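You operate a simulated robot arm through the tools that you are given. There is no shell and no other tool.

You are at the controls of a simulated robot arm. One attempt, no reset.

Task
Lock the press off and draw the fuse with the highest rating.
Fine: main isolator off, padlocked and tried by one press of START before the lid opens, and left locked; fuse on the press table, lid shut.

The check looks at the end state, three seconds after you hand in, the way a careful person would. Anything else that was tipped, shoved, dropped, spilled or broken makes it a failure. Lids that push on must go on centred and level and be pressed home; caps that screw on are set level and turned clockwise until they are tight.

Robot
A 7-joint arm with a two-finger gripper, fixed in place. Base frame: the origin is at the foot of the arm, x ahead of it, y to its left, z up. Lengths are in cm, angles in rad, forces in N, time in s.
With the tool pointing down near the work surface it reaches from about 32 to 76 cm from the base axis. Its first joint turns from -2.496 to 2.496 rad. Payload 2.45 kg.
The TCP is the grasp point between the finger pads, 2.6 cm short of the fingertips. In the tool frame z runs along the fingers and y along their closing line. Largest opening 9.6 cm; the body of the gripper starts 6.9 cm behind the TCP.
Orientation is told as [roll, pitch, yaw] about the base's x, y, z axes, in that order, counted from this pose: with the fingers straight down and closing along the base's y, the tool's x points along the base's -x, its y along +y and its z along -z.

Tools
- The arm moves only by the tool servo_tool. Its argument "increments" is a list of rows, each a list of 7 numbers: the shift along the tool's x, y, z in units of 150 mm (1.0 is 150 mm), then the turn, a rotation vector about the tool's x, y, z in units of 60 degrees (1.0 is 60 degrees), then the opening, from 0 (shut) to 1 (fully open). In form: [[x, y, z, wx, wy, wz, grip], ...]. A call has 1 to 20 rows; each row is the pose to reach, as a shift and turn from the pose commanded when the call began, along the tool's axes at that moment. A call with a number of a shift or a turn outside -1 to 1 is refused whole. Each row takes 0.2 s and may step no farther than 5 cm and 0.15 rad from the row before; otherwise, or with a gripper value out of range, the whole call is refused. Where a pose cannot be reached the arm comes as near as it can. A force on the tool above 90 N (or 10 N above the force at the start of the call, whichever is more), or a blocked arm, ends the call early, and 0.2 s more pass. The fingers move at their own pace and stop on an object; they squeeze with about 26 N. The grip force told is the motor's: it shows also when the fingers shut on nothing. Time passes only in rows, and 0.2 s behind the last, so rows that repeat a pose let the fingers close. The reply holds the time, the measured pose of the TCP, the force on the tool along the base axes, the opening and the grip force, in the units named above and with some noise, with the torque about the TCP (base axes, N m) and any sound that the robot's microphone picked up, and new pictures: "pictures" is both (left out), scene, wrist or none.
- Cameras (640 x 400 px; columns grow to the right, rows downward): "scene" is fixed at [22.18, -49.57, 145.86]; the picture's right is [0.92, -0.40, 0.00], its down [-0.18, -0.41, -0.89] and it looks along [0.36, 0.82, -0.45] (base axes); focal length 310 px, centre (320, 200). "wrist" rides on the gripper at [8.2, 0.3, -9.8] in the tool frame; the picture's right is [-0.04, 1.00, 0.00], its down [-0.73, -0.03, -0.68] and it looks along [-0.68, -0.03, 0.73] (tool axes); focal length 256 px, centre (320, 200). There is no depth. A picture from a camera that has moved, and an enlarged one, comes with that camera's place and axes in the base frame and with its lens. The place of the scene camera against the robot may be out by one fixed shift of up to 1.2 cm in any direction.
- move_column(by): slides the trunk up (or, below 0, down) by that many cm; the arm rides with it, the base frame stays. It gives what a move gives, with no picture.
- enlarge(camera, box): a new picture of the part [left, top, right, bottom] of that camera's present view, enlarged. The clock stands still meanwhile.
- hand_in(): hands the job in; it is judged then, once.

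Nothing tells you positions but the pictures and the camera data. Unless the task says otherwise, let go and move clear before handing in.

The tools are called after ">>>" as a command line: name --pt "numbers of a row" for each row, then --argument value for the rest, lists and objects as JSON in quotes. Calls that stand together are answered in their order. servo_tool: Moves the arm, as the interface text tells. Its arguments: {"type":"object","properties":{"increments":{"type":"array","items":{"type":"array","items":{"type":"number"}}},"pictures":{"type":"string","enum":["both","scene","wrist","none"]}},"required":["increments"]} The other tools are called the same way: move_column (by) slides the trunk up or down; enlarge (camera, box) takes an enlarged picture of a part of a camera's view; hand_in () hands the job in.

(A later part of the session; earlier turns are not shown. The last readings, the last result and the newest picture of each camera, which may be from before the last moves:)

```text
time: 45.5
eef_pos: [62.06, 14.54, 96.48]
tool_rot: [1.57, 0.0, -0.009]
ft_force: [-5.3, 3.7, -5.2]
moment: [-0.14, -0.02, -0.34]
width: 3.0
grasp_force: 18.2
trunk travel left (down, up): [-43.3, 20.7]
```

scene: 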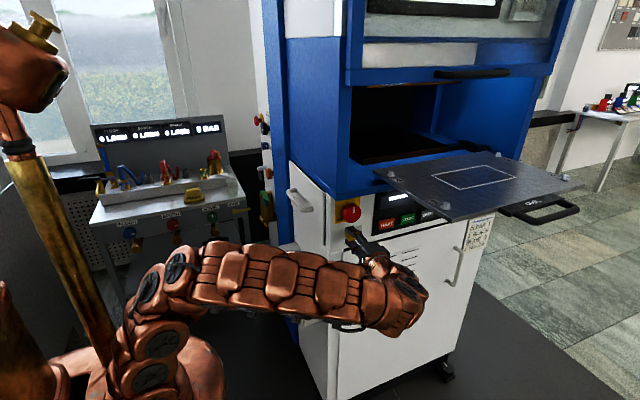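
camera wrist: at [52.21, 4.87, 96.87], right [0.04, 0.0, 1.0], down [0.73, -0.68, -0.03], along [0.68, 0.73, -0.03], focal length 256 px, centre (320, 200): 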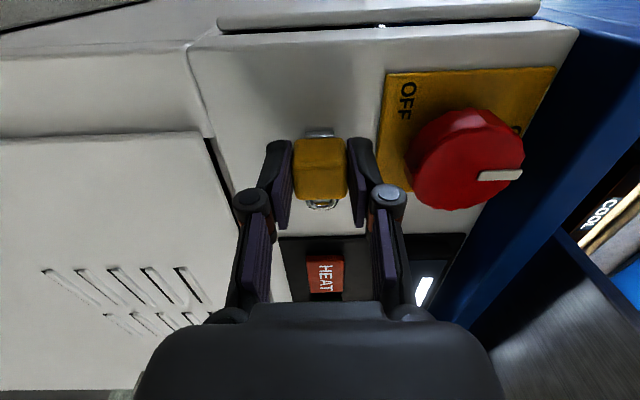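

>>> servo_tool --pt "0 0 0 0 0 0 0.2" --pictures "both"

>>> enlarge --camera "scene" --box '[310, 190, 410, 260]'

>>> enlarge --camera "wrist" --box '[240, 90, 400, 230]'

```text
time: 45.9
eef_pos: [61.93, 14.46, 96.44]
tool_rot: [1.57, 0.0, -0.007]
ft_force: [0.7, 0.5, -5.1]
moment: [-0.34, -0.15, -1.23]
width: 2.98
grasp_force: 44.9
trunk travel left (down, up): [-43.3, 20.7]
camera wrist: at [53.73, 4.7, 96.86], right [0.04, 0.0, 1.0], down [0.73, -0.68, -0.03], along [0.68, 0.73, -0.03], focal length 256 px, centre (320, 200)
```

scene: 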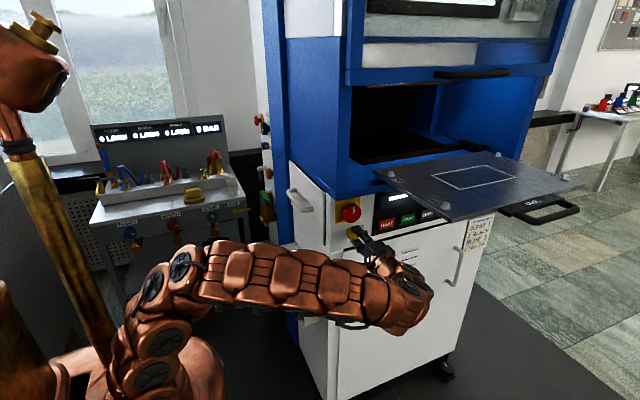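
wrist: 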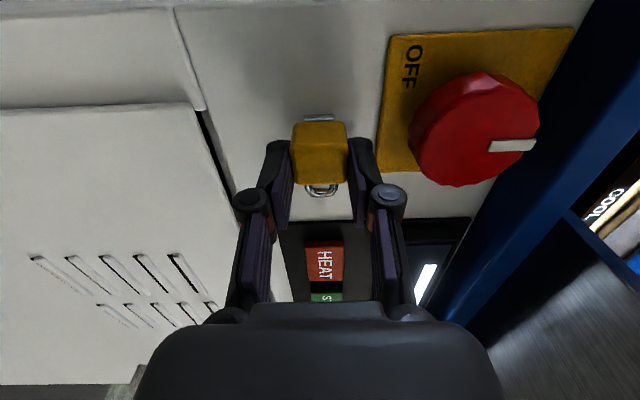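

```text
5.71 times, centred on (360, 225) of scene
camera zoom: at [22.18, -49.57, 145.86], right [0.92, -0.4, 0.0], down [-0.18, -0.41, -0.89], along [0.36, 0.82, -0.45], focal length 1771 px, centre (91, 57)
```

zoom: 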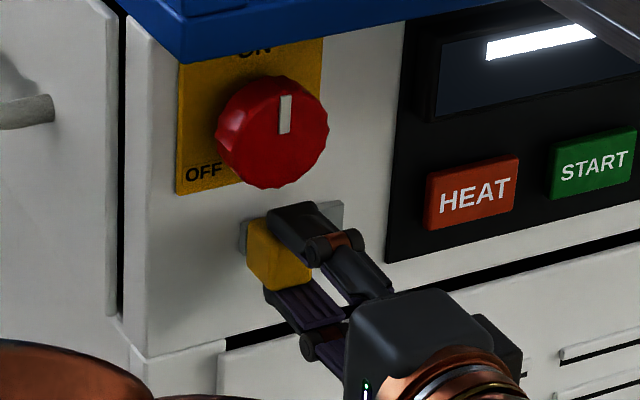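

```text
2.86 times, centred on (320, 160) of wrist
camera zoom: at [53.73, 4.7, 96.86], right [0.04, 0.0, 1.0], down [0.73, -0.68, -0.03], along [0.68, 0.73, -0.03], focal length 731 px, centre (320, 314)
```

zoom: 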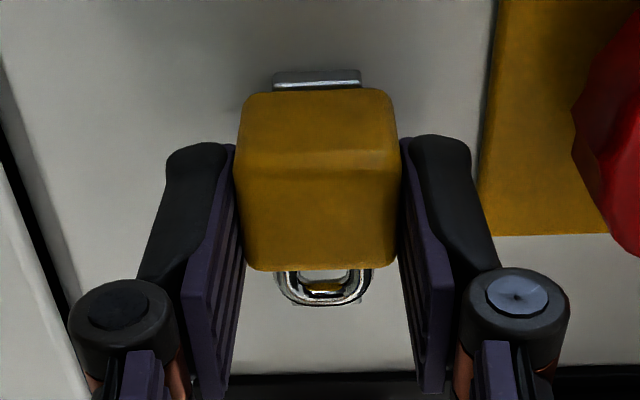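

The slide has reached its stop after about 3.6 cm and the fingers slipped slightly. I'll let go, back off and look.

>>> servo_tool --pt "0 0 0 0 0 0 0.5" --pt "0 0 0 0 0 0 0.5" --pt "0 0 -0.15 0 0 0 0.5" --pt "0 0 -0.3 0 0 0 0.5" --pt "0.1 0 -0.45 0 0 0 0.5" --pt "0.3 0 -0.5 0 0 0 0.5" --pictures "both"

>>> enlarge --camera "wrist" --box '[240, 20, 440, 160]'

>>> enlarge --camera "scene" --box '[310, 190, 410, 260]'

```text
time: 47.3
eef_pos: [57.59, 6.94, 96.44]
tool_rot: [1.569, 0.0, -0.003]
ft_force: [0.9, -0.2, -0.5]
moment: [0.03, 0.0, 0.01]
width: 4.78
grasp_force: 0.1
trunk travel left (down, up): [-43.3, 20.7]
camera wrist: at [49.31, -2.87, 96.74], right [0.04, 0.0, 1.0], down [0.73, -0.68, -0.03], along [0.68, 0.73, -0.03], focal length 256 px, centre (320, 200)
```

scene: 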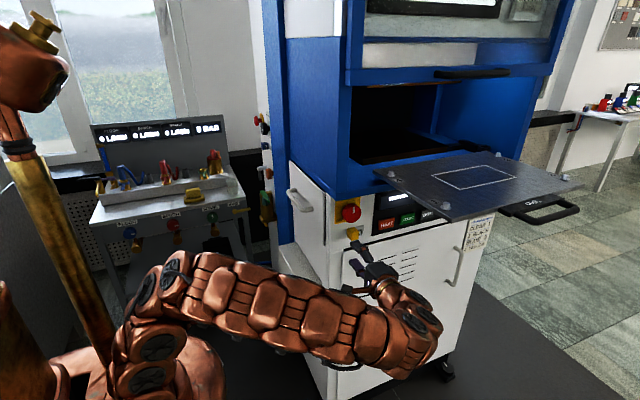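
wrist: 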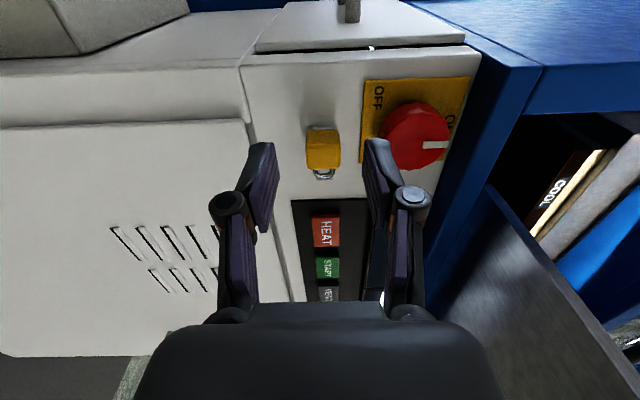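

```text
2.86 times, centred on (340, 90) of wrist
camera zoom: at [49.31, -2.87, 96.74], right [0.04, 0.0, 1.0], down [0.73, -0.68, -0.03], along [0.68, 0.73, -0.03], focal length 731 px, centre (263, 514)
```

zoom: 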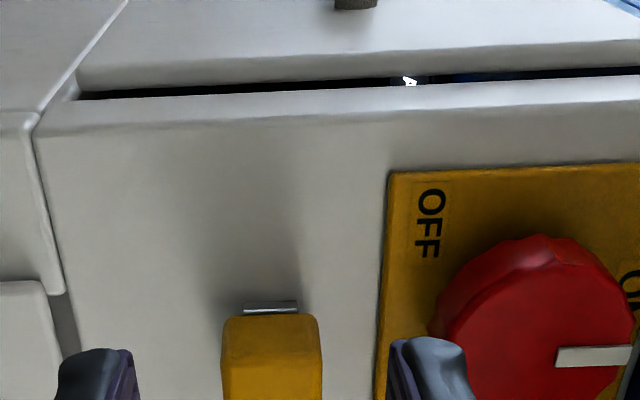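

```text
5.71 times, centred on (360, 225) of scene
camera zoom: at [22.18, -49.57, 145.86], right [0.92, -0.4, 0.0], down [-0.18, -0.41, -0.89], along [0.36, 0.82, -0.45], focal length 1771 px, centre (91, 57)
```

zoom: 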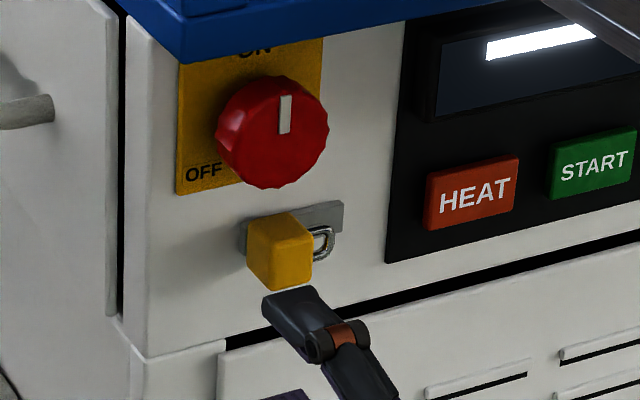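

The padlock slide has moved right under the isolator. To be sure it is fully home, I'll push it from its left side with closed fingers.

>>> servo_tool --pt "0.05 0 0 0 0 0 0.1" --pt "0.06 0.01 0.1 0 0 0 0" --pt "0.06 0.01 0.25 0 0 0 0" --pt "0.06 0.01 0.4 0 0 0 0" --pt "0.06 0.01 0.5 0 0 0 0" --pictures "wrist"

```text
time: 48.5
eef_pos: [56.56, 14.6, 96.75]
tool_rot: [1.57, 0.001, -0.003]
ft_force: [-0.3, -0.9, 0.7]
moment: [0.0, 0.0, 0.05]
width: 0.02
grasp_force: 26.3
trunk travel left (down, up): [-43.3, 20.7]
camera wrist: at [48.26, 4.84, 97.08], right [0.04, 0.0, 1.0], down [0.73, -0.68, -0.03], along [0.68, 0.73, -0.03], focal length 256 px, centre (320, 200)
```

wrist: 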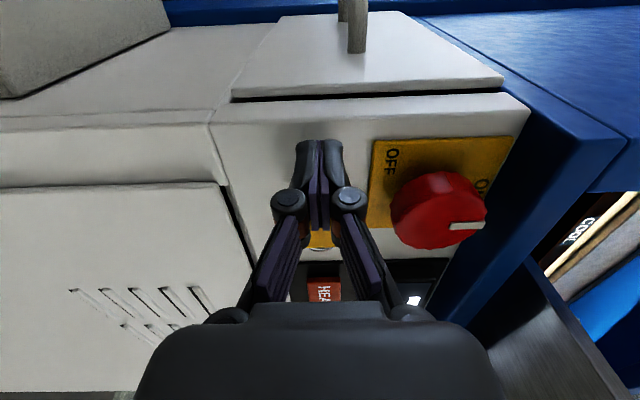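

>>> servo_tool --pt "-0.04 0 0 0 0 0 0" --pt "-0.08 0 0 0 0 0 0" --pt "-0.11 0 0 0 0 0 0" --pt "-0.13 0 0 0 0 0 0" --pt "-0.145 0 0 0 0 0 0" --pictures "none"

```text
time: 49.7
eef_pos: [58.7, 14.53, 96.62]
tool_rot: [1.571, -0.001, -0.005]
ft_force: [-0.1, -0.3, -0.5]
moment: [-0.03, 0.01, 0.02]
width: 0.01
grasp_force: 26.2
trunk travel left (down, up): [-43.3, 20.7]
```

>>> servo_tool --pt "-0.02 0 0 0 0 0 0" --pt "-0.04 0 0 0 0 0 0" --pt "-0.06 0 0 0 0 0 0" --pictures "both"

```text
time: 50.5
eef_pos: [59.06, 14.49, 96.73]
tool_rot: [1.571, 0.001, 0.003]
ft_force: [-45.6, -13.4, -13.0]
moment: [-0.01, 0.14, 0.61]
width: 0.63
grasp_force: 28.2
trunk travel left (down, up): [-43.3, 20.7]
camera wrist: at [50.98, 4.66, 97.08], right [0.04, 0.0, 1.0], down [0.74, -0.67, -0.03], along [0.67, 0.74, -0.03], focal length 256 px, centre (320, 200)
```

scene: 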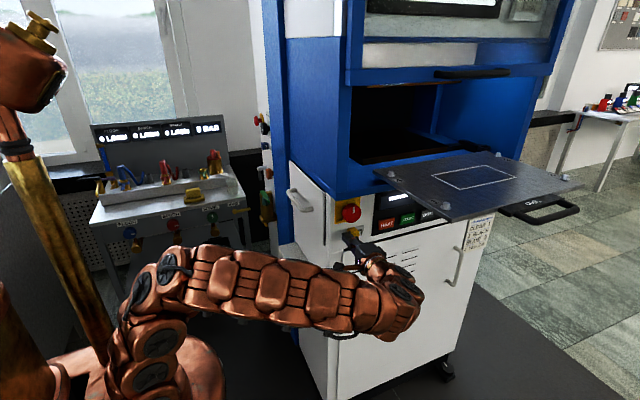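
wrist: 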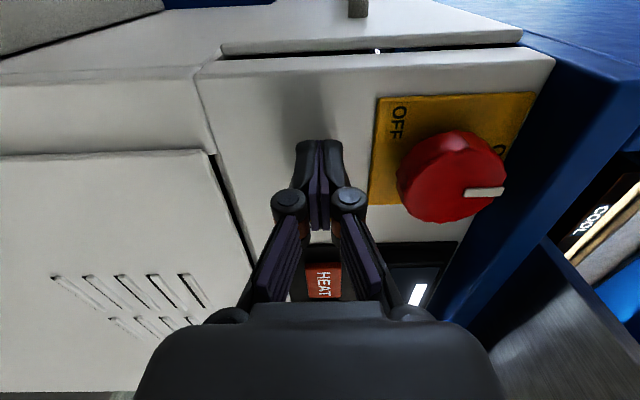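

Hard stop confirmed (45 N), so the padlock slide is fully home. I'll back off and do a tiny torque check on the knob to confirm it's locked.

>>> servo_tool --pt "0.07 0 0 0 0 0 0" --pt "0.1 0 -0.1 0 0 0 0" --pt "0.1 0 -0.3 0 0 0 0" --pt "0.1 0 -0.5 0 0 0 0" --pictures "wrist"

>>> enlarge --camera "wrist" --box '[240, 20, 440, 160]'

>>> enlarge --camera "scene" --box '[310, 190, 410, 260]'

```text
time: 51.5
eef_pos: [58.04, 7.06, 96.62]
tool_rot: [1.57, -0.001, -0.005]
ft_force: [0.4, 0.0, 0.4]
moment: [0.0, 0.0, -0.02]
width: 0.0
grasp_force: 28.1
trunk travel left (down, up): [-43.3, 20.7]
camera wrist: at [49.82, -2.68, 97.03], right [0.04, 0.0, 1.0], down [0.73, -0.68, -0.03], along [0.68, 0.73, -0.03], focal length 256 px, centre (320, 200)
```

wrist: 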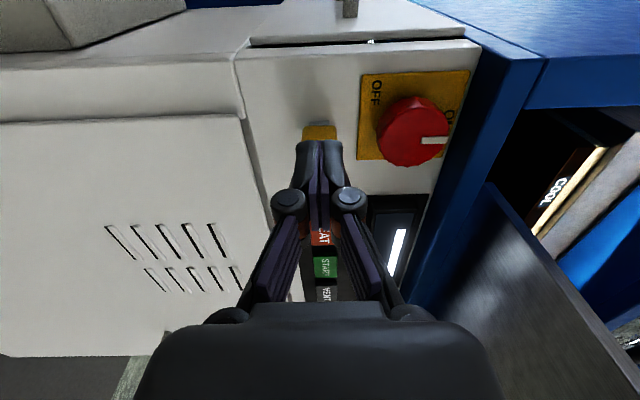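

```text
2.86 times, centred on (340, 90) of wrist
camera zoom: at [49.82, -2.68, 97.03], right [0.04, 0.0, 1.0], down [0.73, -0.68, -0.03], along [0.68, 0.73, -0.03], focal length 731 px, centre (263, 514)
```

zoom: 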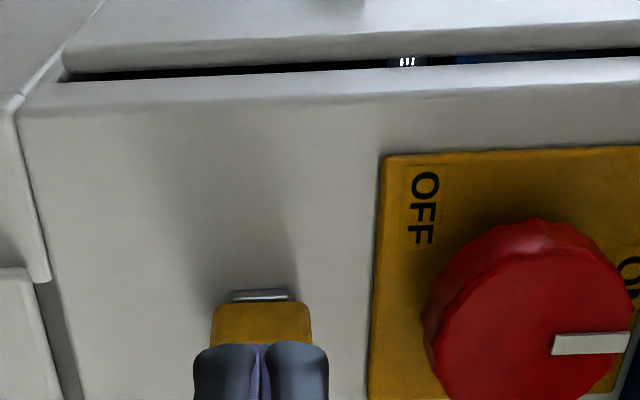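

```text
5.71 times, centred on (360, 225) of scene
camera zoom: at [22.18, -49.57, 145.86], right [0.92, -0.4, 0.0], down [-0.18, -0.41, -0.89], along [0.36, 0.82, -0.45], focal length 1771 px, centre (91, 57)
```

zoom: 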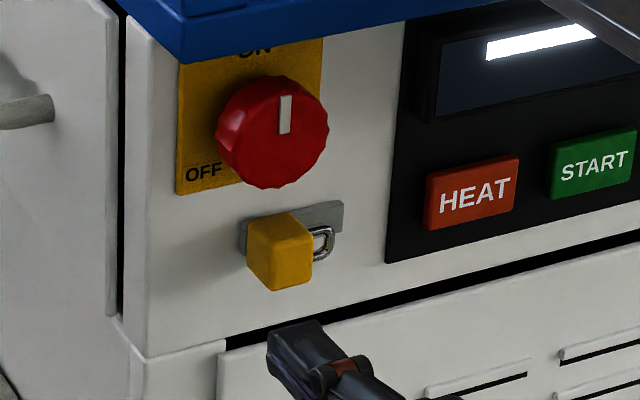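

>>> servo_tool --pt "-0.027 0.08 0 0 0 0.125 0.3" --pt "-0.055 0.16 0 0 0 0.25 0.6" --pt "-0.082 0.24 0 0 0 0.375 0.74" --pt "-0.11 0.32 0 0 0 0.5 0.74" --pt "-0.137 0.4 0.03 0 0 0.625 0.74" --pt "-0.164 0.493 0.067 0 0 0.75 0.74" --pt "-0.164 0.493 0.067 0 0 0.75 0.74" --pictures "wrist"

```text
time: 53.1
eef_pos: [60.68, 8.15, 103.95]
tool_rot: [1.572, 0.788, -0.003]
ft_force: [-0.9, -0.3, -0.1]
moment: [-0.01, 0.0, 0.03]
width: 7.13
grasp_force: 0.0
trunk travel left (down, up): [-43.3, 20.7]
camera wrist: at [55.02, -1.74, 110.08], right [0.74, 0.0, 0.68], down [0.49, -0.68, -0.54], along [0.46, 0.73, -0.5], focal length 256 px, centre (320, 200)
```

wrist: 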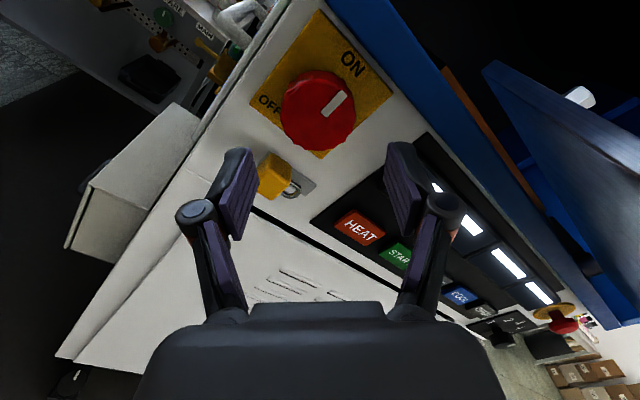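

>>> servo_tool --pt "0 0 0.15 0 0 0 0.74" --pt "0 0 0.3 0 0 0 0.74" --pt "0 0 0.42 0 0 0 0.74" --pt "0 0 0.51 0 0 0 0.74" --pt "0 0 0.51 0 0 0 0.5" --pt "0 0 0.51 0 0 0 0.4" --pt "0 0 0.51 0 0 0 0.4" --pt "0 0 0.51 0 0 0.06 0.4" --pt "0 0 0.51 0 0 0.12 0.4" --pictures "wrist"

>>> enlarge --camera "scene" --box '[310, 180, 410, 250]'

```text
time: 55.1
eef_pos: [60.52, 15.7, 103.82]
tool_rot: [1.569, 0.911, -0.006]
ft_force: [-9.6, -3.0, -14.6]
moment: [-0.34, -1.17, 0.03]
width: 5.26
grasp_force: 45.2
trunk travel left (down, up): [-43.3, 20.7]
camera wrist: at [55.71, 5.9, 110.65], right [0.81, 0.0, 0.58], down [0.42, -0.68, -0.6], along [0.4, 0.73, -0.55], focal length 256 px, centre (320, 200)
```

wrist: 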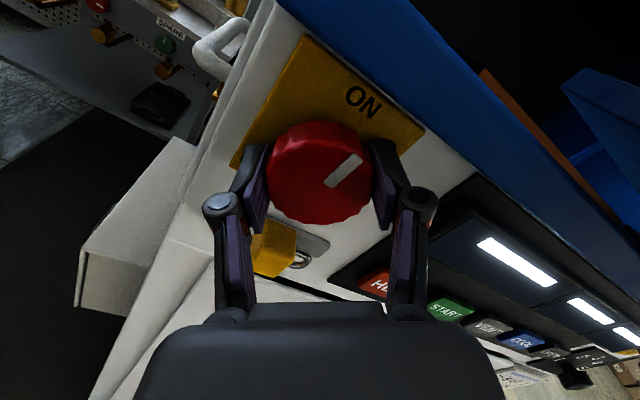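

```text
5.71 times, centred on (360, 215) of scene
camera zoom: at [22.18, -49.57, 145.86], right [0.92, -0.4, 0.0], down [-0.18, -0.41, -0.89], along [0.36, 0.82, -0.45], focal length 1771 px, centre (91, 114)
```

zoom: 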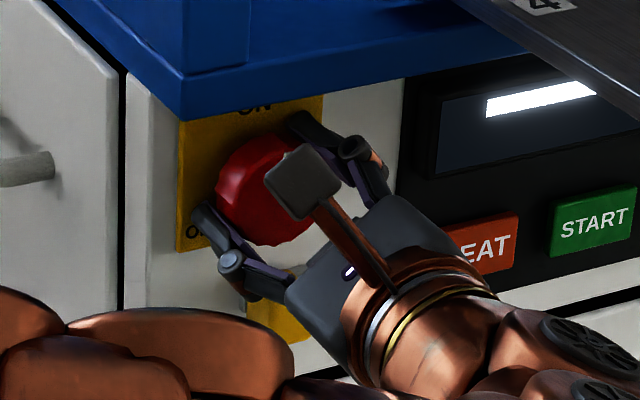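

The knob resists with over 1 Nm immediately, so it's locked off. I'll release it and back away, then go for the START test.

>>> servo_tool --pt "0 0 0 0 0 -0.12 0.4" --pt "0 0 0 0 0 -0.12 0.74" --pt "0 0 0 0 0 -0.12 0.74" --pt "0 0 -0.15 0 0 -0.12 0.74" --pt "0 0 -0.35 0 0 -0.12 0.74" --pt "0 0 -0.6 0 0 -0.12 0.5" --pictures "none"

>>> servo_tool --pt "0 0 0 0 0 -0.125 0" --pt "0 0 0 0 0 -0.25 0" --pt "0 0 0 0 0 -0.375 0" --pt "0 0 0 0 0 -0.5 0" --pt "0 0 0 0 0 -0.625 0" --pt "0 0 0 0 0 -0.75 0" --pictures "both"

>>> enlarge --camera "scene" --box '[310, 180, 430, 250]'

```text
time: 56.5
eef_pos: [60.48, 6.76, 103.89]
tool_rot: [1.57, 0.785, -0.003]
ft_force: [0.6, -0.2, 0.0]
moment: [-0.01, 0.02, -0.02]
width: 4.77
grasp_force: 0.1
trunk travel left (down, up): [-43.3, 20.7]
```

```text
time: 57.9
eef_pos: [60.43, 6.76, 104.04]
tool_rot: [1.57, -0.002, -0.002]
ft_force: [-0.5, -0.8, -0.5]
moment: [0.01, 0.0, 0.03]
width: 0.02
grasp_force: 26.2
trunk travel left (down, up): [-43.3, 20.7]
camera wrist: at [52.28, -3.04, 104.36], right [0.04, 0.0, 1.0], down [0.73, -0.68, -0.03], along [0.68, 0.73, -0.03], focal length 256 px, centre (320, 200)
```

scene: 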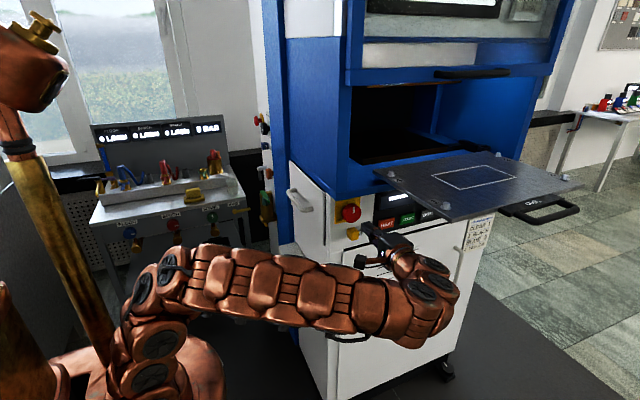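
wrist: 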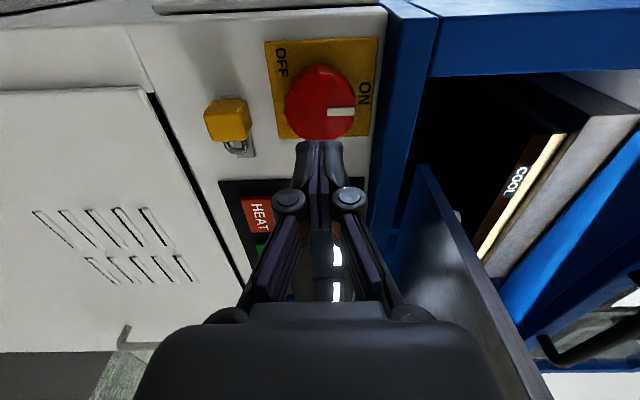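

```text
5.33 times, centred on (370, 215) of scene
camera zoom: at [22.18, -49.57, 145.86], right [0.92, -0.4, 0.0], down [-0.18, -0.41, -0.89], along [0.36, 0.82, -0.45], focal length 1653 px, centre (53, 120)
```

zoom: 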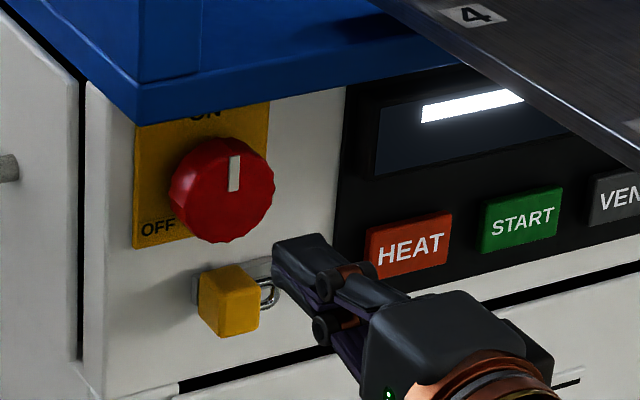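

Isolator is off and locked, with the displays still dead. I'll turn the tool diagonally and move toward START with closed fingers.

>>> servo_tool --pt "-0.08 -0.07 0 0 -0.09 0 0" --pt "-0.167 -0.14 0 0 -0.18 0 0" --pt "-0.25 -0.21 0 0 -0.27 0 0" --pt "-0.333 -0.28 0 0 -0.36 0 0" --pt "-0.417 -0.35 0 0 -0.45 0 0" --pt "-0.5 -0.42 0 0 -0.54 0 0" --pt "-0.583 -0.49 0 0 -0.63 0 0" --pt "-0.667 -0.553 0 0 -0.717 0 0" --pictures "both"

>>> enlarge --camera "wrist" --box '[200, 40, 440, 240]'

```text
time: 59.7
eef_pos: [70.54, 6.77, 95.63]
tool_rot: [1.57, 0.0, -0.754]
ft_force: [0.2, -0.2, 0.6]
moment: [-0.01, -0.01, 0.02]
width: 0.0
grasp_force: 25.6
trunk travel left (down, up): [-43.3, 20.7]
camera wrist: at [57.75, 5.15, 96.09], right [0.03, -0.03, 1.0], down [0.07, -1.0, -0.03], along [1.0, 0.07, -0.03], focal length 256 px, centre (320, 200)
```

scene: 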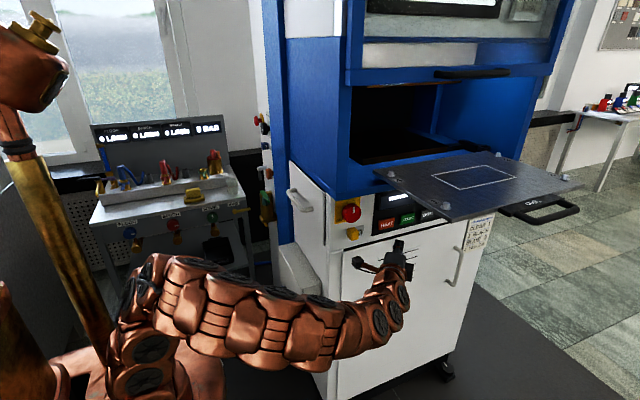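
wrist: 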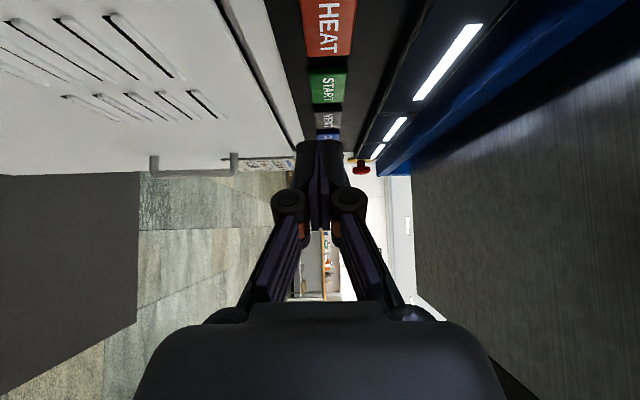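

```text
2.00 times, centred on (320, 140) of wrist
camera zoom: at [57.75, 5.15, 96.09], right [0.03, -0.03, 1.0], down [0.07, -1.0, -0.03], along [1.0, 0.07, -0.03], focal length 512 px, centre (320, 320)
```

zoom: 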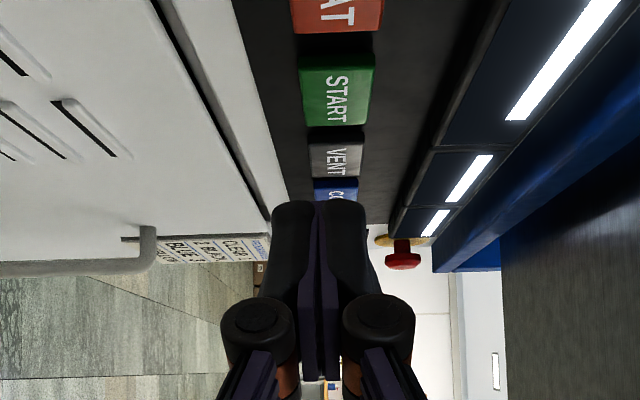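

START is centred about (83.6, 18.5, 96.3). I'll move to a pre-press point just in front of it.

>>> servo_tool --pt "-0.09 0.01 0.19 0 0 0 0" --pt "-0.18 0.02 0.39 0 0 0 0" --pt "-0.28 0.03 0.59 0 0 0 0" --pt "-0.37 0.038 0.78 0 0 0 0" --pt "-0.37 0.038 0.78 0 0 0 0" --pictures "both"

>>> enlarge --camera "wrist" --box '[220, 60, 420, 200]'

>>> enlarge --camera "scene" --box '[360, 190, 460, 260]'

```text
time: 60.9
eef_pos: [82.63, 11.43, 96.38]
tool_rot: [1.57, 0.0, -0.755]
ft_force: [-0.2, 0.4, 0.6]
moment: [-0.02, 0.02, 0.02]
width: 0.0
grasp_force: 26.1
trunk travel left (down, up): [-43.3, 20.7]
camera wrist: at [70.02, 9.83, 96.81], right [0.03, -0.03, 1.0], down [0.07, -1.0, -0.03], along [1.0, 0.07, -0.03], focal length 256 px, centre (320, 200)
```

scene: 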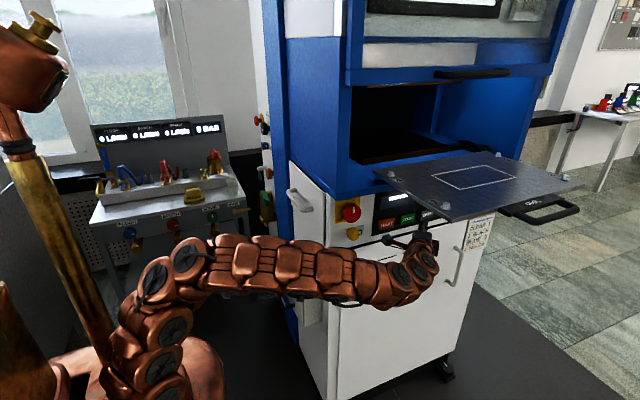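
wrist: 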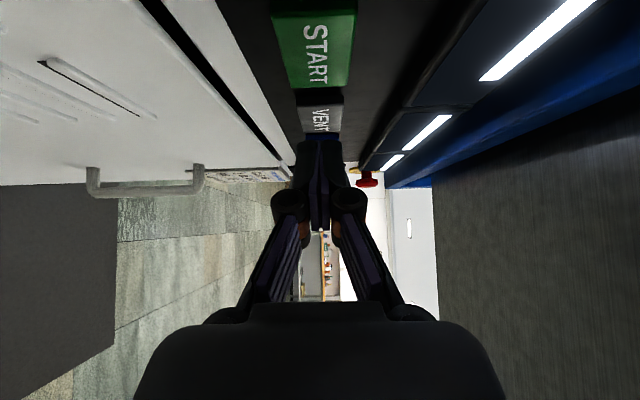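

```text
2.86 times, centred on (320, 130) of wrist
camera zoom: at [70.02, 9.83, 96.81], right [0.03, -0.03, 1.0], down [0.07, -1.0, -0.03], along [1.0, 0.07, -0.03], focal length 731 px, centre (320, 400)
```

zoom: 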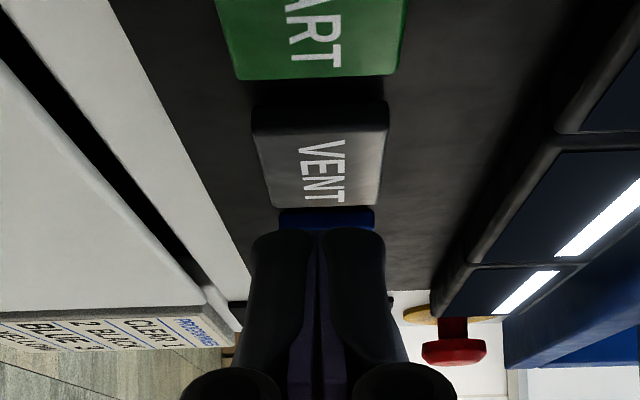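

```text
5.71 times, centred on (410, 225) of scene
camera zoom: at [22.18, -49.57, 145.86], right [0.92, -0.4, 0.0], down [-0.18, -0.41, -0.89], along [0.36, 0.82, -0.45], focal length 1771 px, centre (-194, 57)
```

zoom: 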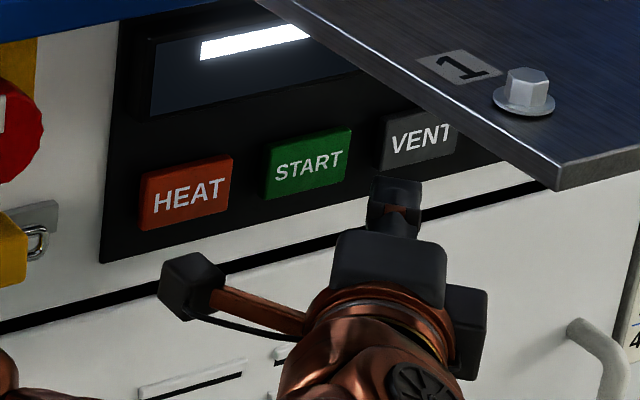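

I'll move slowly straight in (+y) to press START once.

>>> servo_tool --pt "0.06 0 0.05 0 0 0 0" --pt "0.12 0 0.1 0 0 0 0" --pt "0.184 0 0.147 0 0 0 0" --pt "0.195 0 0.159 0 0 0 0" --pt "0.207 0 0.171 0 0 0 0" --pictures "wrist"

```text
time: 62.1
eef_pos: [82.13, 15.47, 96.45]
tool_rot: [1.572, 0.0, -0.756]
ft_force: [-0.4, -4.1, 0.7]
moment: [0.02, -0.01, -0.02]
width: 0.62
grasp_force: 28.1
trunk travel left (down, up): [-43.3, 20.7]
heard: click
camera wrist: at [69.34, 13.78, 96.69], right [0.03, -0.03, 1.0], down [0.07, -1.0, -0.03], along [1.0, 0.07, -0.03], focal length 256 px, centre (320, 200)
```

wrist: 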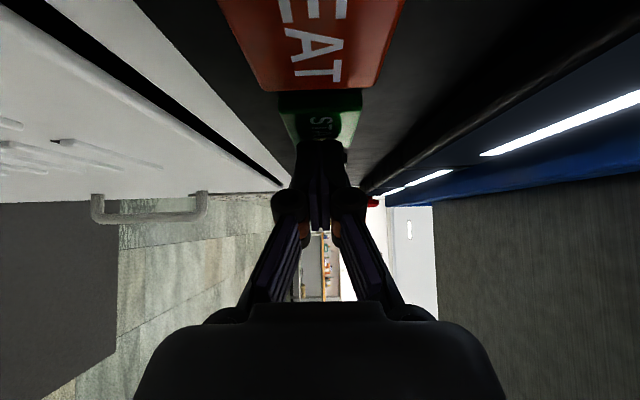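

A click was heard with the button depressed, so START has been tried and nothing happened. I'll retract straight back.

>>> servo_tool --pt "-0.06 0 -0.06 0 0 0 0" --pt "-0.15 0 -0.16 0 0 0 0" --pt "-0.25 0 -0.3 0 0 0 0" --pt "-0.3 0 -0.45 0 0 0 0" --pictures "both"

>>> enlarge --camera "scene" --box '[310, 180, 450, 260]'

```text
time: 63.1
eef_pos: [80.53, 7.43, 96.37]
tool_rot: [1.571, 0.002, -0.751]
ft_force: [-0.1, 0.4, 0.4]
moment: [0.03, -0.05, -0.05]
width: 0.0
grasp_force: 28.9
trunk travel left (down, up): [-43.3, 20.7]
camera wrist: at [67.83, 5.81, 96.72], right [0.03, -0.03, 1.0], down [0.07, -1.0, -0.03], along [1.0, 0.07, -0.03], focal length 256 px, centre (320, 200)
```

scene: 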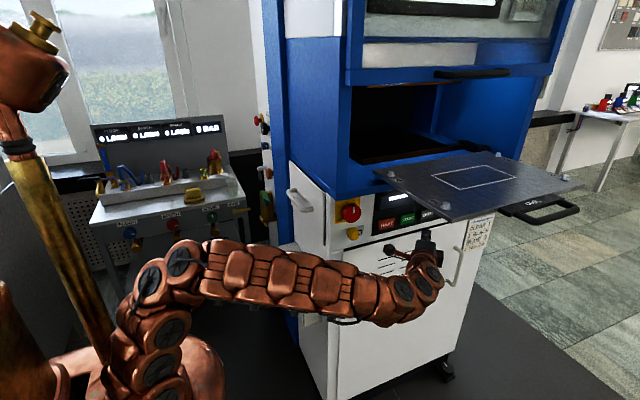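
wrist: 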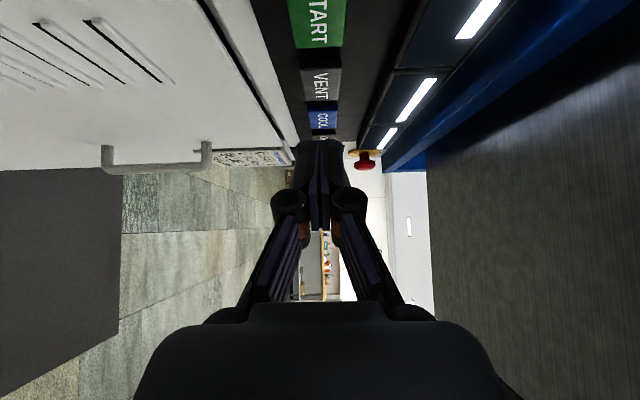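

```text
4.57 times, centred on (380, 220) of scene
camera zoom: at [22.18, -49.57, 145.86], right [0.92, -0.4, 0.0], down [-0.18, -0.41, -0.89], along [0.36, 0.82, -0.45], focal length 1417 px, centre (46, 109)
```

zoom: 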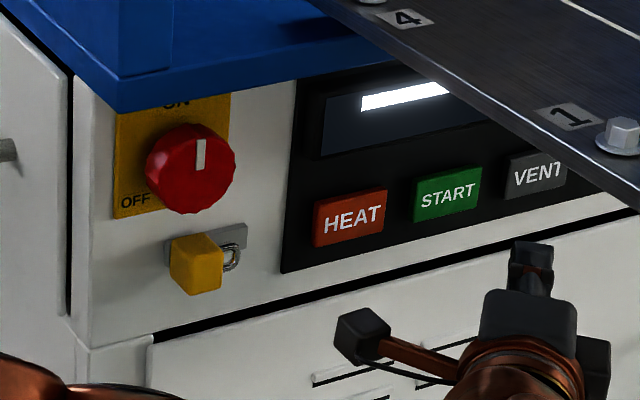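

START tried once and dead. Next is the fuse compartment: I'll withdraw to the left and inspect the side hatch and box.

>>> servo_tool --pt "0.057 0 -0.122 0 0.09 0 0.2" --pt "0.114 0 -0.244 0 0.18 0 0.4" --pt "0.171 0 -0.366 0 0.27 0 0.6" --pt "0.228 0 -0.488 0 0.36 0 0.8" --pt "0.285 0 -0.61 0 0.45 0 1" --pt "0.342 0 -0.732 0 0.54 0 1" --pt "0.4 0 -0.854 0 0.63 0 1" --pt "0.455 0 -0.975 0 0.717 0 1" --pictures "none"

>>> servo_tool --pt "0.125 0.05 0 0.1 0 0 1" --pt "0.25 0.1 0 0.2 0 0 1" --pt "0.375 0.2 0 0.3 0 0 1" --pt "0.5 0.3 0 0.4 0 0 1" --pt "0.625 0.4 0 0.5 0 0 1" --pt "0.75 0.5 0 0.6 0 0 1" --pt "0.875 0.6 0 0.7 0 0 1" --pt "1.0 0.7 0 0.8 0 0 1" --pictures "none"

```text
time: 64.9
eef_pos: [65.7, 1.24, 96.32]
tool_rot: [1.573, 0.001, -0.002]
ft_force: [-0.2, -1.4, 0.6]
moment: [-0.01, 0.0, -0.02]
width: 9.61
grasp_force: 0.0
trunk travel left (down, up): [-43.3, 20.7]
```

```text
time: 66.7
eef_pos: [50.93, 1.55, 106.83]
tool_rot: [0.732, 0.0, -0.004]
ft_force: [1.0, -0.4, -0.7]
moment: [0.05, 0.03, 0.01]
width: 9.59
grasp_force: 0.1
trunk travel left (down, up): [-43.3, 20.7]
```

>>> servo_tool --pt "0.2 0.08 0 0.1 0 0 1" --pt "0.4 0.2 -0.01 0.2 0 0 1" --pt "0.58 0.34 -0.02 0.3 0 0 1" --pt "0.72 0.5 -0.03 0.4 0 0 1" --pt "0.83 0.66 -0.04 0.5 0 0 1" --pt "0.9 0.8 -0.05 0.6 0 0 1" --pt "0.933 0.94 -0.05 0.7 0 0 1" --pictures "both"

>>> enlarge --camera "wrist" --box '[300, 100, 560, 290]'

>>> enlarge --camera "scene" --box '[260, 150, 360, 230]'

```text
time: 68.3
eef_pos: [37.48, 11.49, 115.79]
tool_rot: [-0.002, 0.001, -0.003]
ft_force: [-1.1, -0.2, -0.1]
moment: [0.01, -0.02, 0.01]
width: 9.57
grasp_force: 0.0
out of reach, approached as far as the arm can: row 7
trunk travel left (down, up): [-43.3, 20.7]
camera wrist: at [29.31, 11.88, 125.65], right [0.04, 1.0, 0.0], down [0.73, -0.03, 0.68], along [0.68, -0.03, -0.73], focal length 256 px, centre (320, 200)
```

scene: 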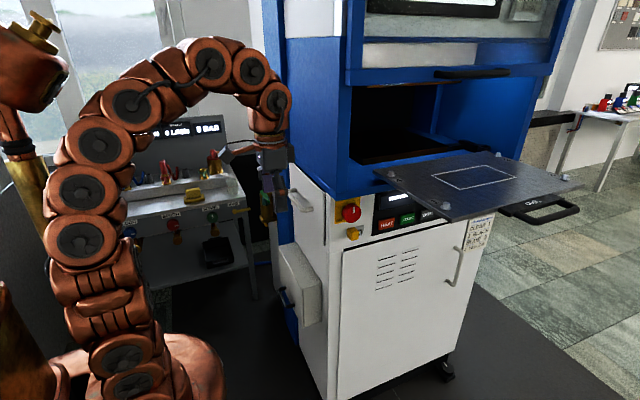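
wrist: 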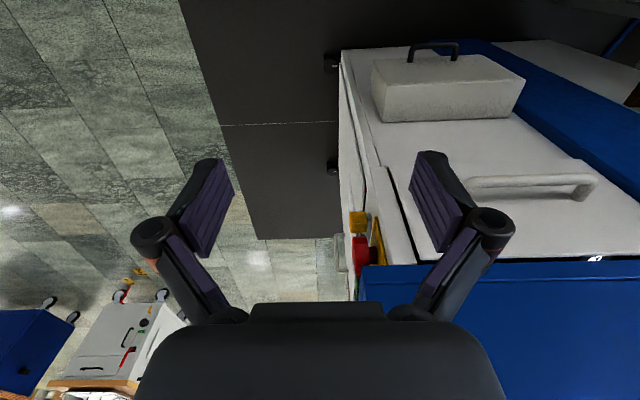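

```text
2.11 times, centred on (430, 195) of wrist
camera zoom: at [29.31, 11.88, 125.65], right [0.04, 1.0, 0.0], down [0.73, -0.03, 0.68], along [0.68, -0.03, -0.73], focal length 539 px, centre (88, 210)
```

zoom: 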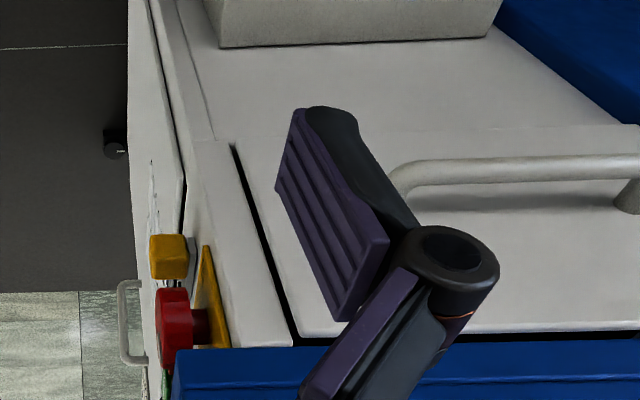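

```text
5.00 times, centred on (310, 190) of scene
camera zoom: at [22.18, -49.57, 145.86], right [0.92, -0.4, 0.0], down [-0.18, -0.41, -0.89], along [0.36, 0.82, -0.45], focal length 1550 px, centre (370, 250)
```

zoom: 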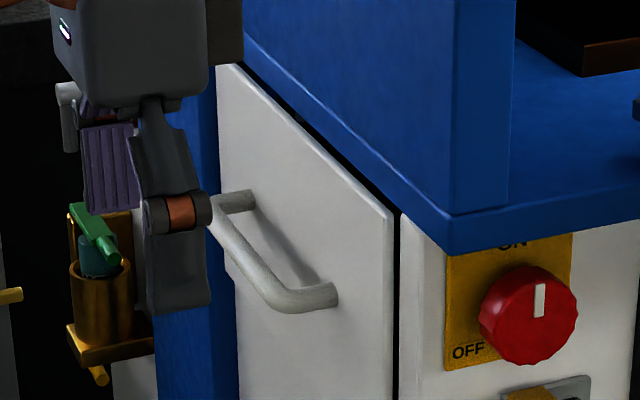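

>>> enlarge --camera "wrist" --box '[560, 235, 640, 285]'

>>> enlarge --camera "wrist" --box '[340, 30, 540, 140]'

>>> enlarge --camera "scene" --box '[260, 220, 360, 340]'

```text
8.00 times, centred on (600, 260) of wrist
camera zoom: at [29.31, 11.88, 125.65], right [0.04, 1.0, 0.0], down [0.73, -0.03, 0.68], along [0.68, -0.03, -0.73], focal length 2048 px, centre (-1920, -280)
```

zoom: 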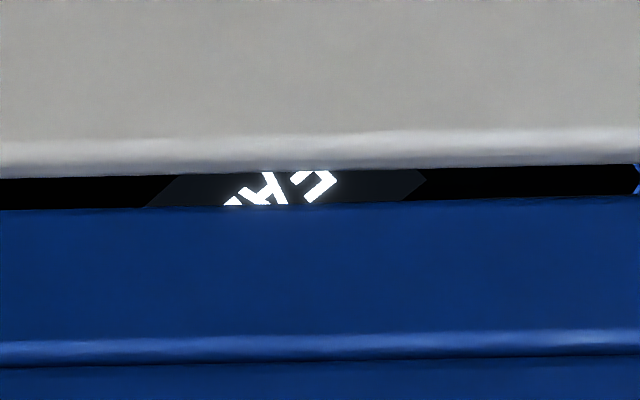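

```text
3.20 times, centred on (440, 85) of wrist
camera zoom: at [29.31, 11.88, 125.65], right [0.04, 1.0, 0.0], down [0.73, -0.03, 0.68], along [0.68, -0.03, -0.73], focal length 819 px, centre (-64, 568)
```

zoom: 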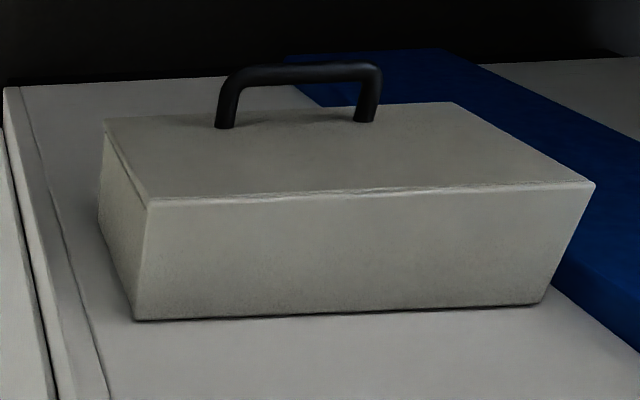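

```text
3.33 times, centred on (310, 280) of scene
camera zoom: at [22.18, -49.57, 145.86], right [0.92, -0.4, 0.0], down [-0.18, -0.41, -0.89], along [0.36, 0.82, -0.45], focal length 1033 px, centre (353, -67)
```

zoom: 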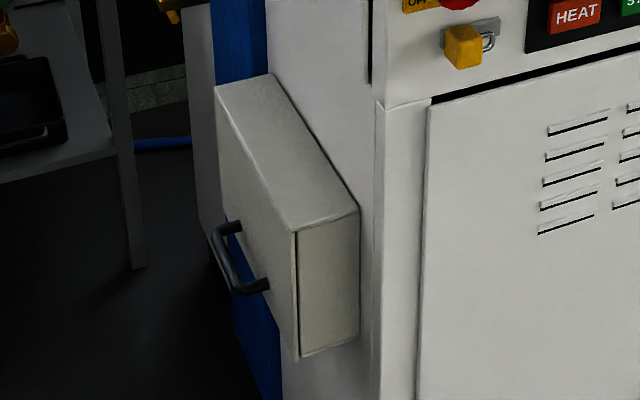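

Two candidates: the upper hatch (white handle, centred) and the lower box whose outer plate has a seam and a black handle near its bottom edge. I'll take a square look at both from the side before touching anything.

>>> servo_tool --pt "0 0.12 0.07 0 -0.06 0 1" --pt "0 0.24 0.14 0 -0.13 0 1" --pt "0 0.36 0.21 0 -0.2 0 1" --pt "0 0.48 0.28 0 -0.27 0 1" --pt "0 0.6 0.35 0 -0.34 0 1" --pt "0 0.74 0.44 0 -0.4 0 1" --pt "0 0.867 0.533 0 -0.4 0 1" --pictures "wrist"

```text
time: 69.9
eef_pos: [36.9, 25.0, 108.56]
tool_rot: [0.036, -0.416, -0.004]
ft_force: [0.4, -0.1, 0.4]
moment: [0.02, 0.05, 0.01]
width: 9.61
grasp_force: 0.0
trunk travel left (down, up): [-43.3, 20.7]
camera wrist: at [25.52, 25.04, 114.2], right [0.03, 1.0, 0.05], down [0.4, -0.06, 0.92], along [0.92, 0.0, -0.4], focal length 256 px, centre (320, 200)
```

wrist: 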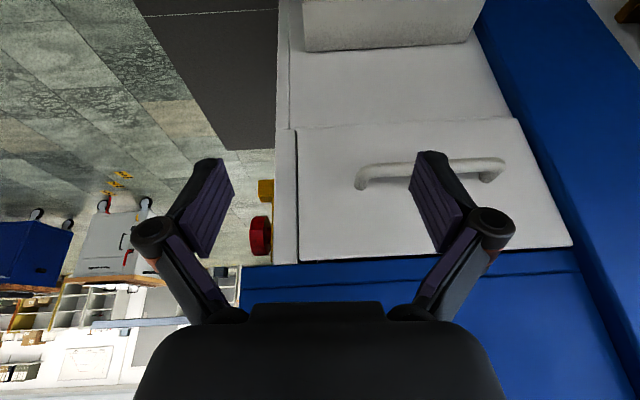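

>>> move_column --by -22

>>> enlarge --camera "wrist" --box '[0, 0, 640, 400]'

>>> enlarge --camera "wrist" --box '[260, 20, 560, 200]'

>>> enlarge --camera "scene" --box '[0, 0, 640, 400]'

```text
time: 72.2
eef_pos: [37.13, 24.92, 85.9]
tool_rot: [0.03, -0.405, -0.007]
ft_force: [-1.1, 0.6, -0.1]
moment: [-0.02, 0.0, -0.01]
width: 9.6
grasp_force: 0.0
trunk travel left (down, up): [-21.3, 42.7]
```

```text
1.00 times, centred on (320, 200) of wrist (not enlarged: the box is as wide or as high as the picture)
camera zoom: at [25.82, 24.98, 91.85], right [0.03, 1.0, 0.04], down [0.41, -0.05, 0.91], along [0.91, -0.01, -0.41], focal length 256 px, centre (320, 200)
```

zoom: 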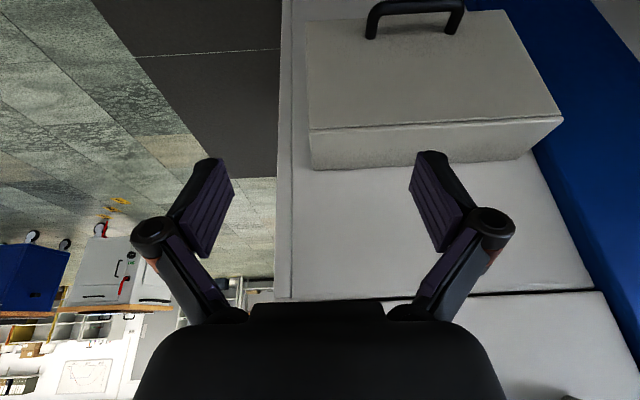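

```text
2.13 times, centred on (410, 110) of wrist
camera zoom: at [25.82, 24.98, 91.85], right [0.03, 1.0, 0.04], down [0.41, -0.05, 0.91], along [0.91, -0.01, -0.41], focal length 546 px, centre (128, 392)
```

zoom: 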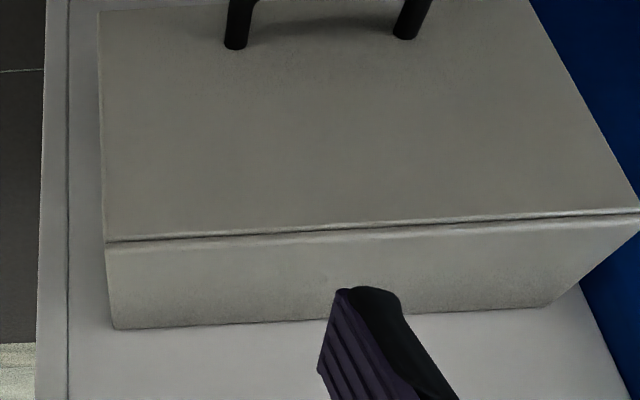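

```text
1.00 times, centred on (320, 200) of scene (not enlarged: the box is as wide or as high as the picture)
camera zoom: at [22.18, -49.57, 145.86], right [0.92, -0.4, 0.0], down [-0.18, -0.41, -0.89], along [0.36, 0.82, -0.45], focal length 310 px, centre (320, 200)
```

zoom: 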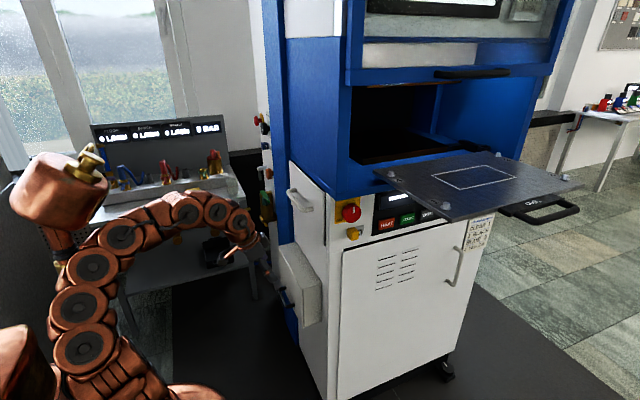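

>>> move_column --by 24

>>> servo_tool --pt "0.02 0.17 -0.03 0 0 0 1" --pt "0 0.35 -0.06 0 0 0 1" --pt "-0.05 0.53 -0.05 0 0 0 1" --pt "-0.1 0.7 0 0 0 0 1" --pt "-0.15 0.85 0.03 0 0 0 1" --pt "-0.2 1.0 0.06 0 0 0 1" --pictures "wrist"

```text
time: 74.7
eef_pos: [37.37, 24.77, 109.87]
tool_rot: [0.026, -0.403, -0.009]
ft_force: [-0.3, -0.1, -0.4]
moment: [-0.01, -0.02, 0.03]
width: 9.59
grasp_force: 0.0
trunk travel left (down, up): [-45.3, 18.7]
```

```text
time: 76.1
eef_pos: [40.55, 39.65, 110.3]
tool_rot: [0.001, -0.42, -0.002]
ft_force: [0.6, -0.6, -0.1]
moment: [0.03, -0.03, 0.0]
width: 9.61
grasp_force: 0.1
trunk travel left (down, up): [-45.3, 18.7]
camera wrist: at [29.09, 39.85, 115.93], right [0.04, 1.0, 0.02], down [0.39, -0.03, 0.92], along [0.92, -0.03, -0.39], focal length 256 px, centre (320, 200)
```

wrist: 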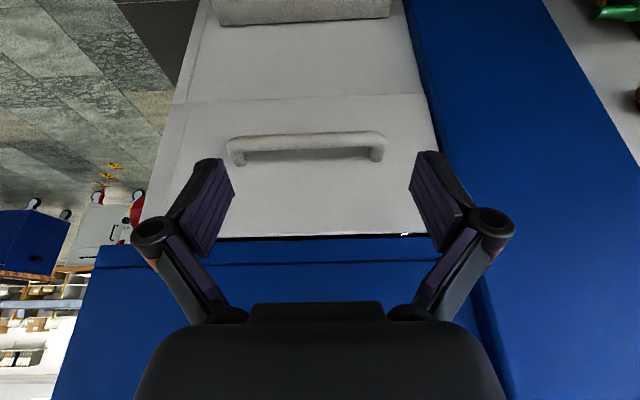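

>>> enlarge --camera "wrist" --box '[365, 215, 445, 255]'

>>> enlarge --camera "wrist" --box '[140, 80, 460, 270]'

```text
8.00 times, centred on (405, 235) of wrist
camera zoom: at [29.09, 39.85, 115.93], right [0.04, 1.0, 0.02], down [0.39, -0.03, 0.92], along [0.92, -0.03, -0.39], focal length 2048 px, centre (-360, -80)
```

zoom: 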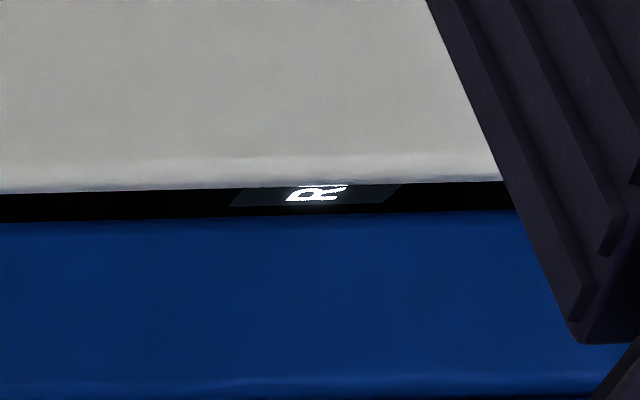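

```text
2.00 times, centred on (300, 175) of wrist
camera zoom: at [29.09, 39.85, 115.93], right [0.04, 1.0, 0.02], down [0.39, -0.03, 0.92], along [0.92, -0.03, -0.39], focal length 512 px, centre (360, 250)
```

zoom: 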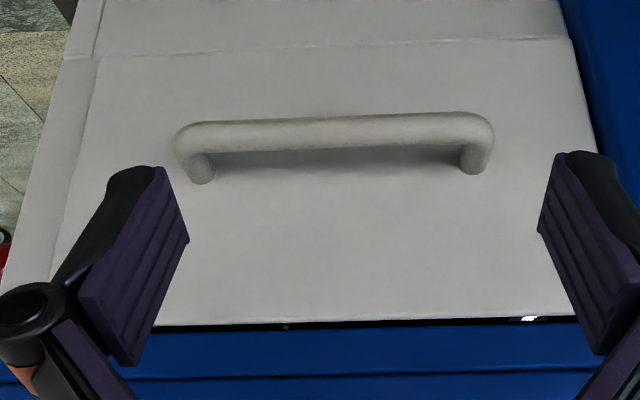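

The glimpsed text inside the upper hatch looks like a lit gauge ("…BAR"), so that one is hydraulics. The lower box, with a top seam and a handle near its bottom edge, is the likely fuse box with a top-hinged lid. I'll go down to it and look closely.

>>> move_column --by -30

>>> enlarge --camera "wrist" --box '[120, 0, 440, 200]'

```text
time: 79.1
eef_pos: [40.69, 39.45, 80.29]
tool_rot: [0.0, -0.418, -0.003]
ft_force: [-0.2, 0.0, 0.6]
moment: [0.0, -0.01, 0.02]
width: 9.61
grasp_force: 0.0
trunk travel left (down, up): [-15.3, 48.7]
```

```text
2.00 times, centred on (280, 100) of wrist
camera zoom: at [29.1, 39.8, 85.95], right [0.04, 1.0, 0.02], down [0.39, -0.03, 0.92], along [0.92, -0.03, -0.4], focal length 512 px, centre (400, 400)
```

zoom: 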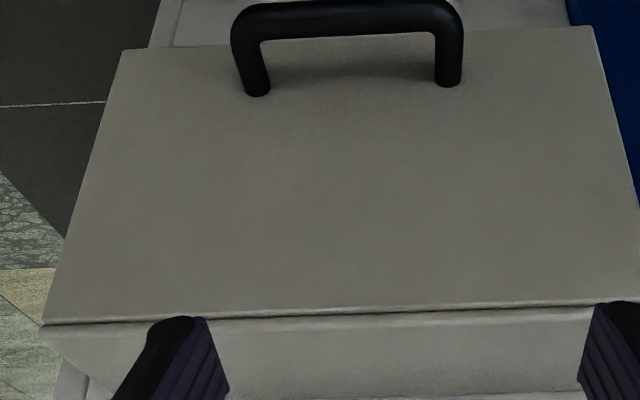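

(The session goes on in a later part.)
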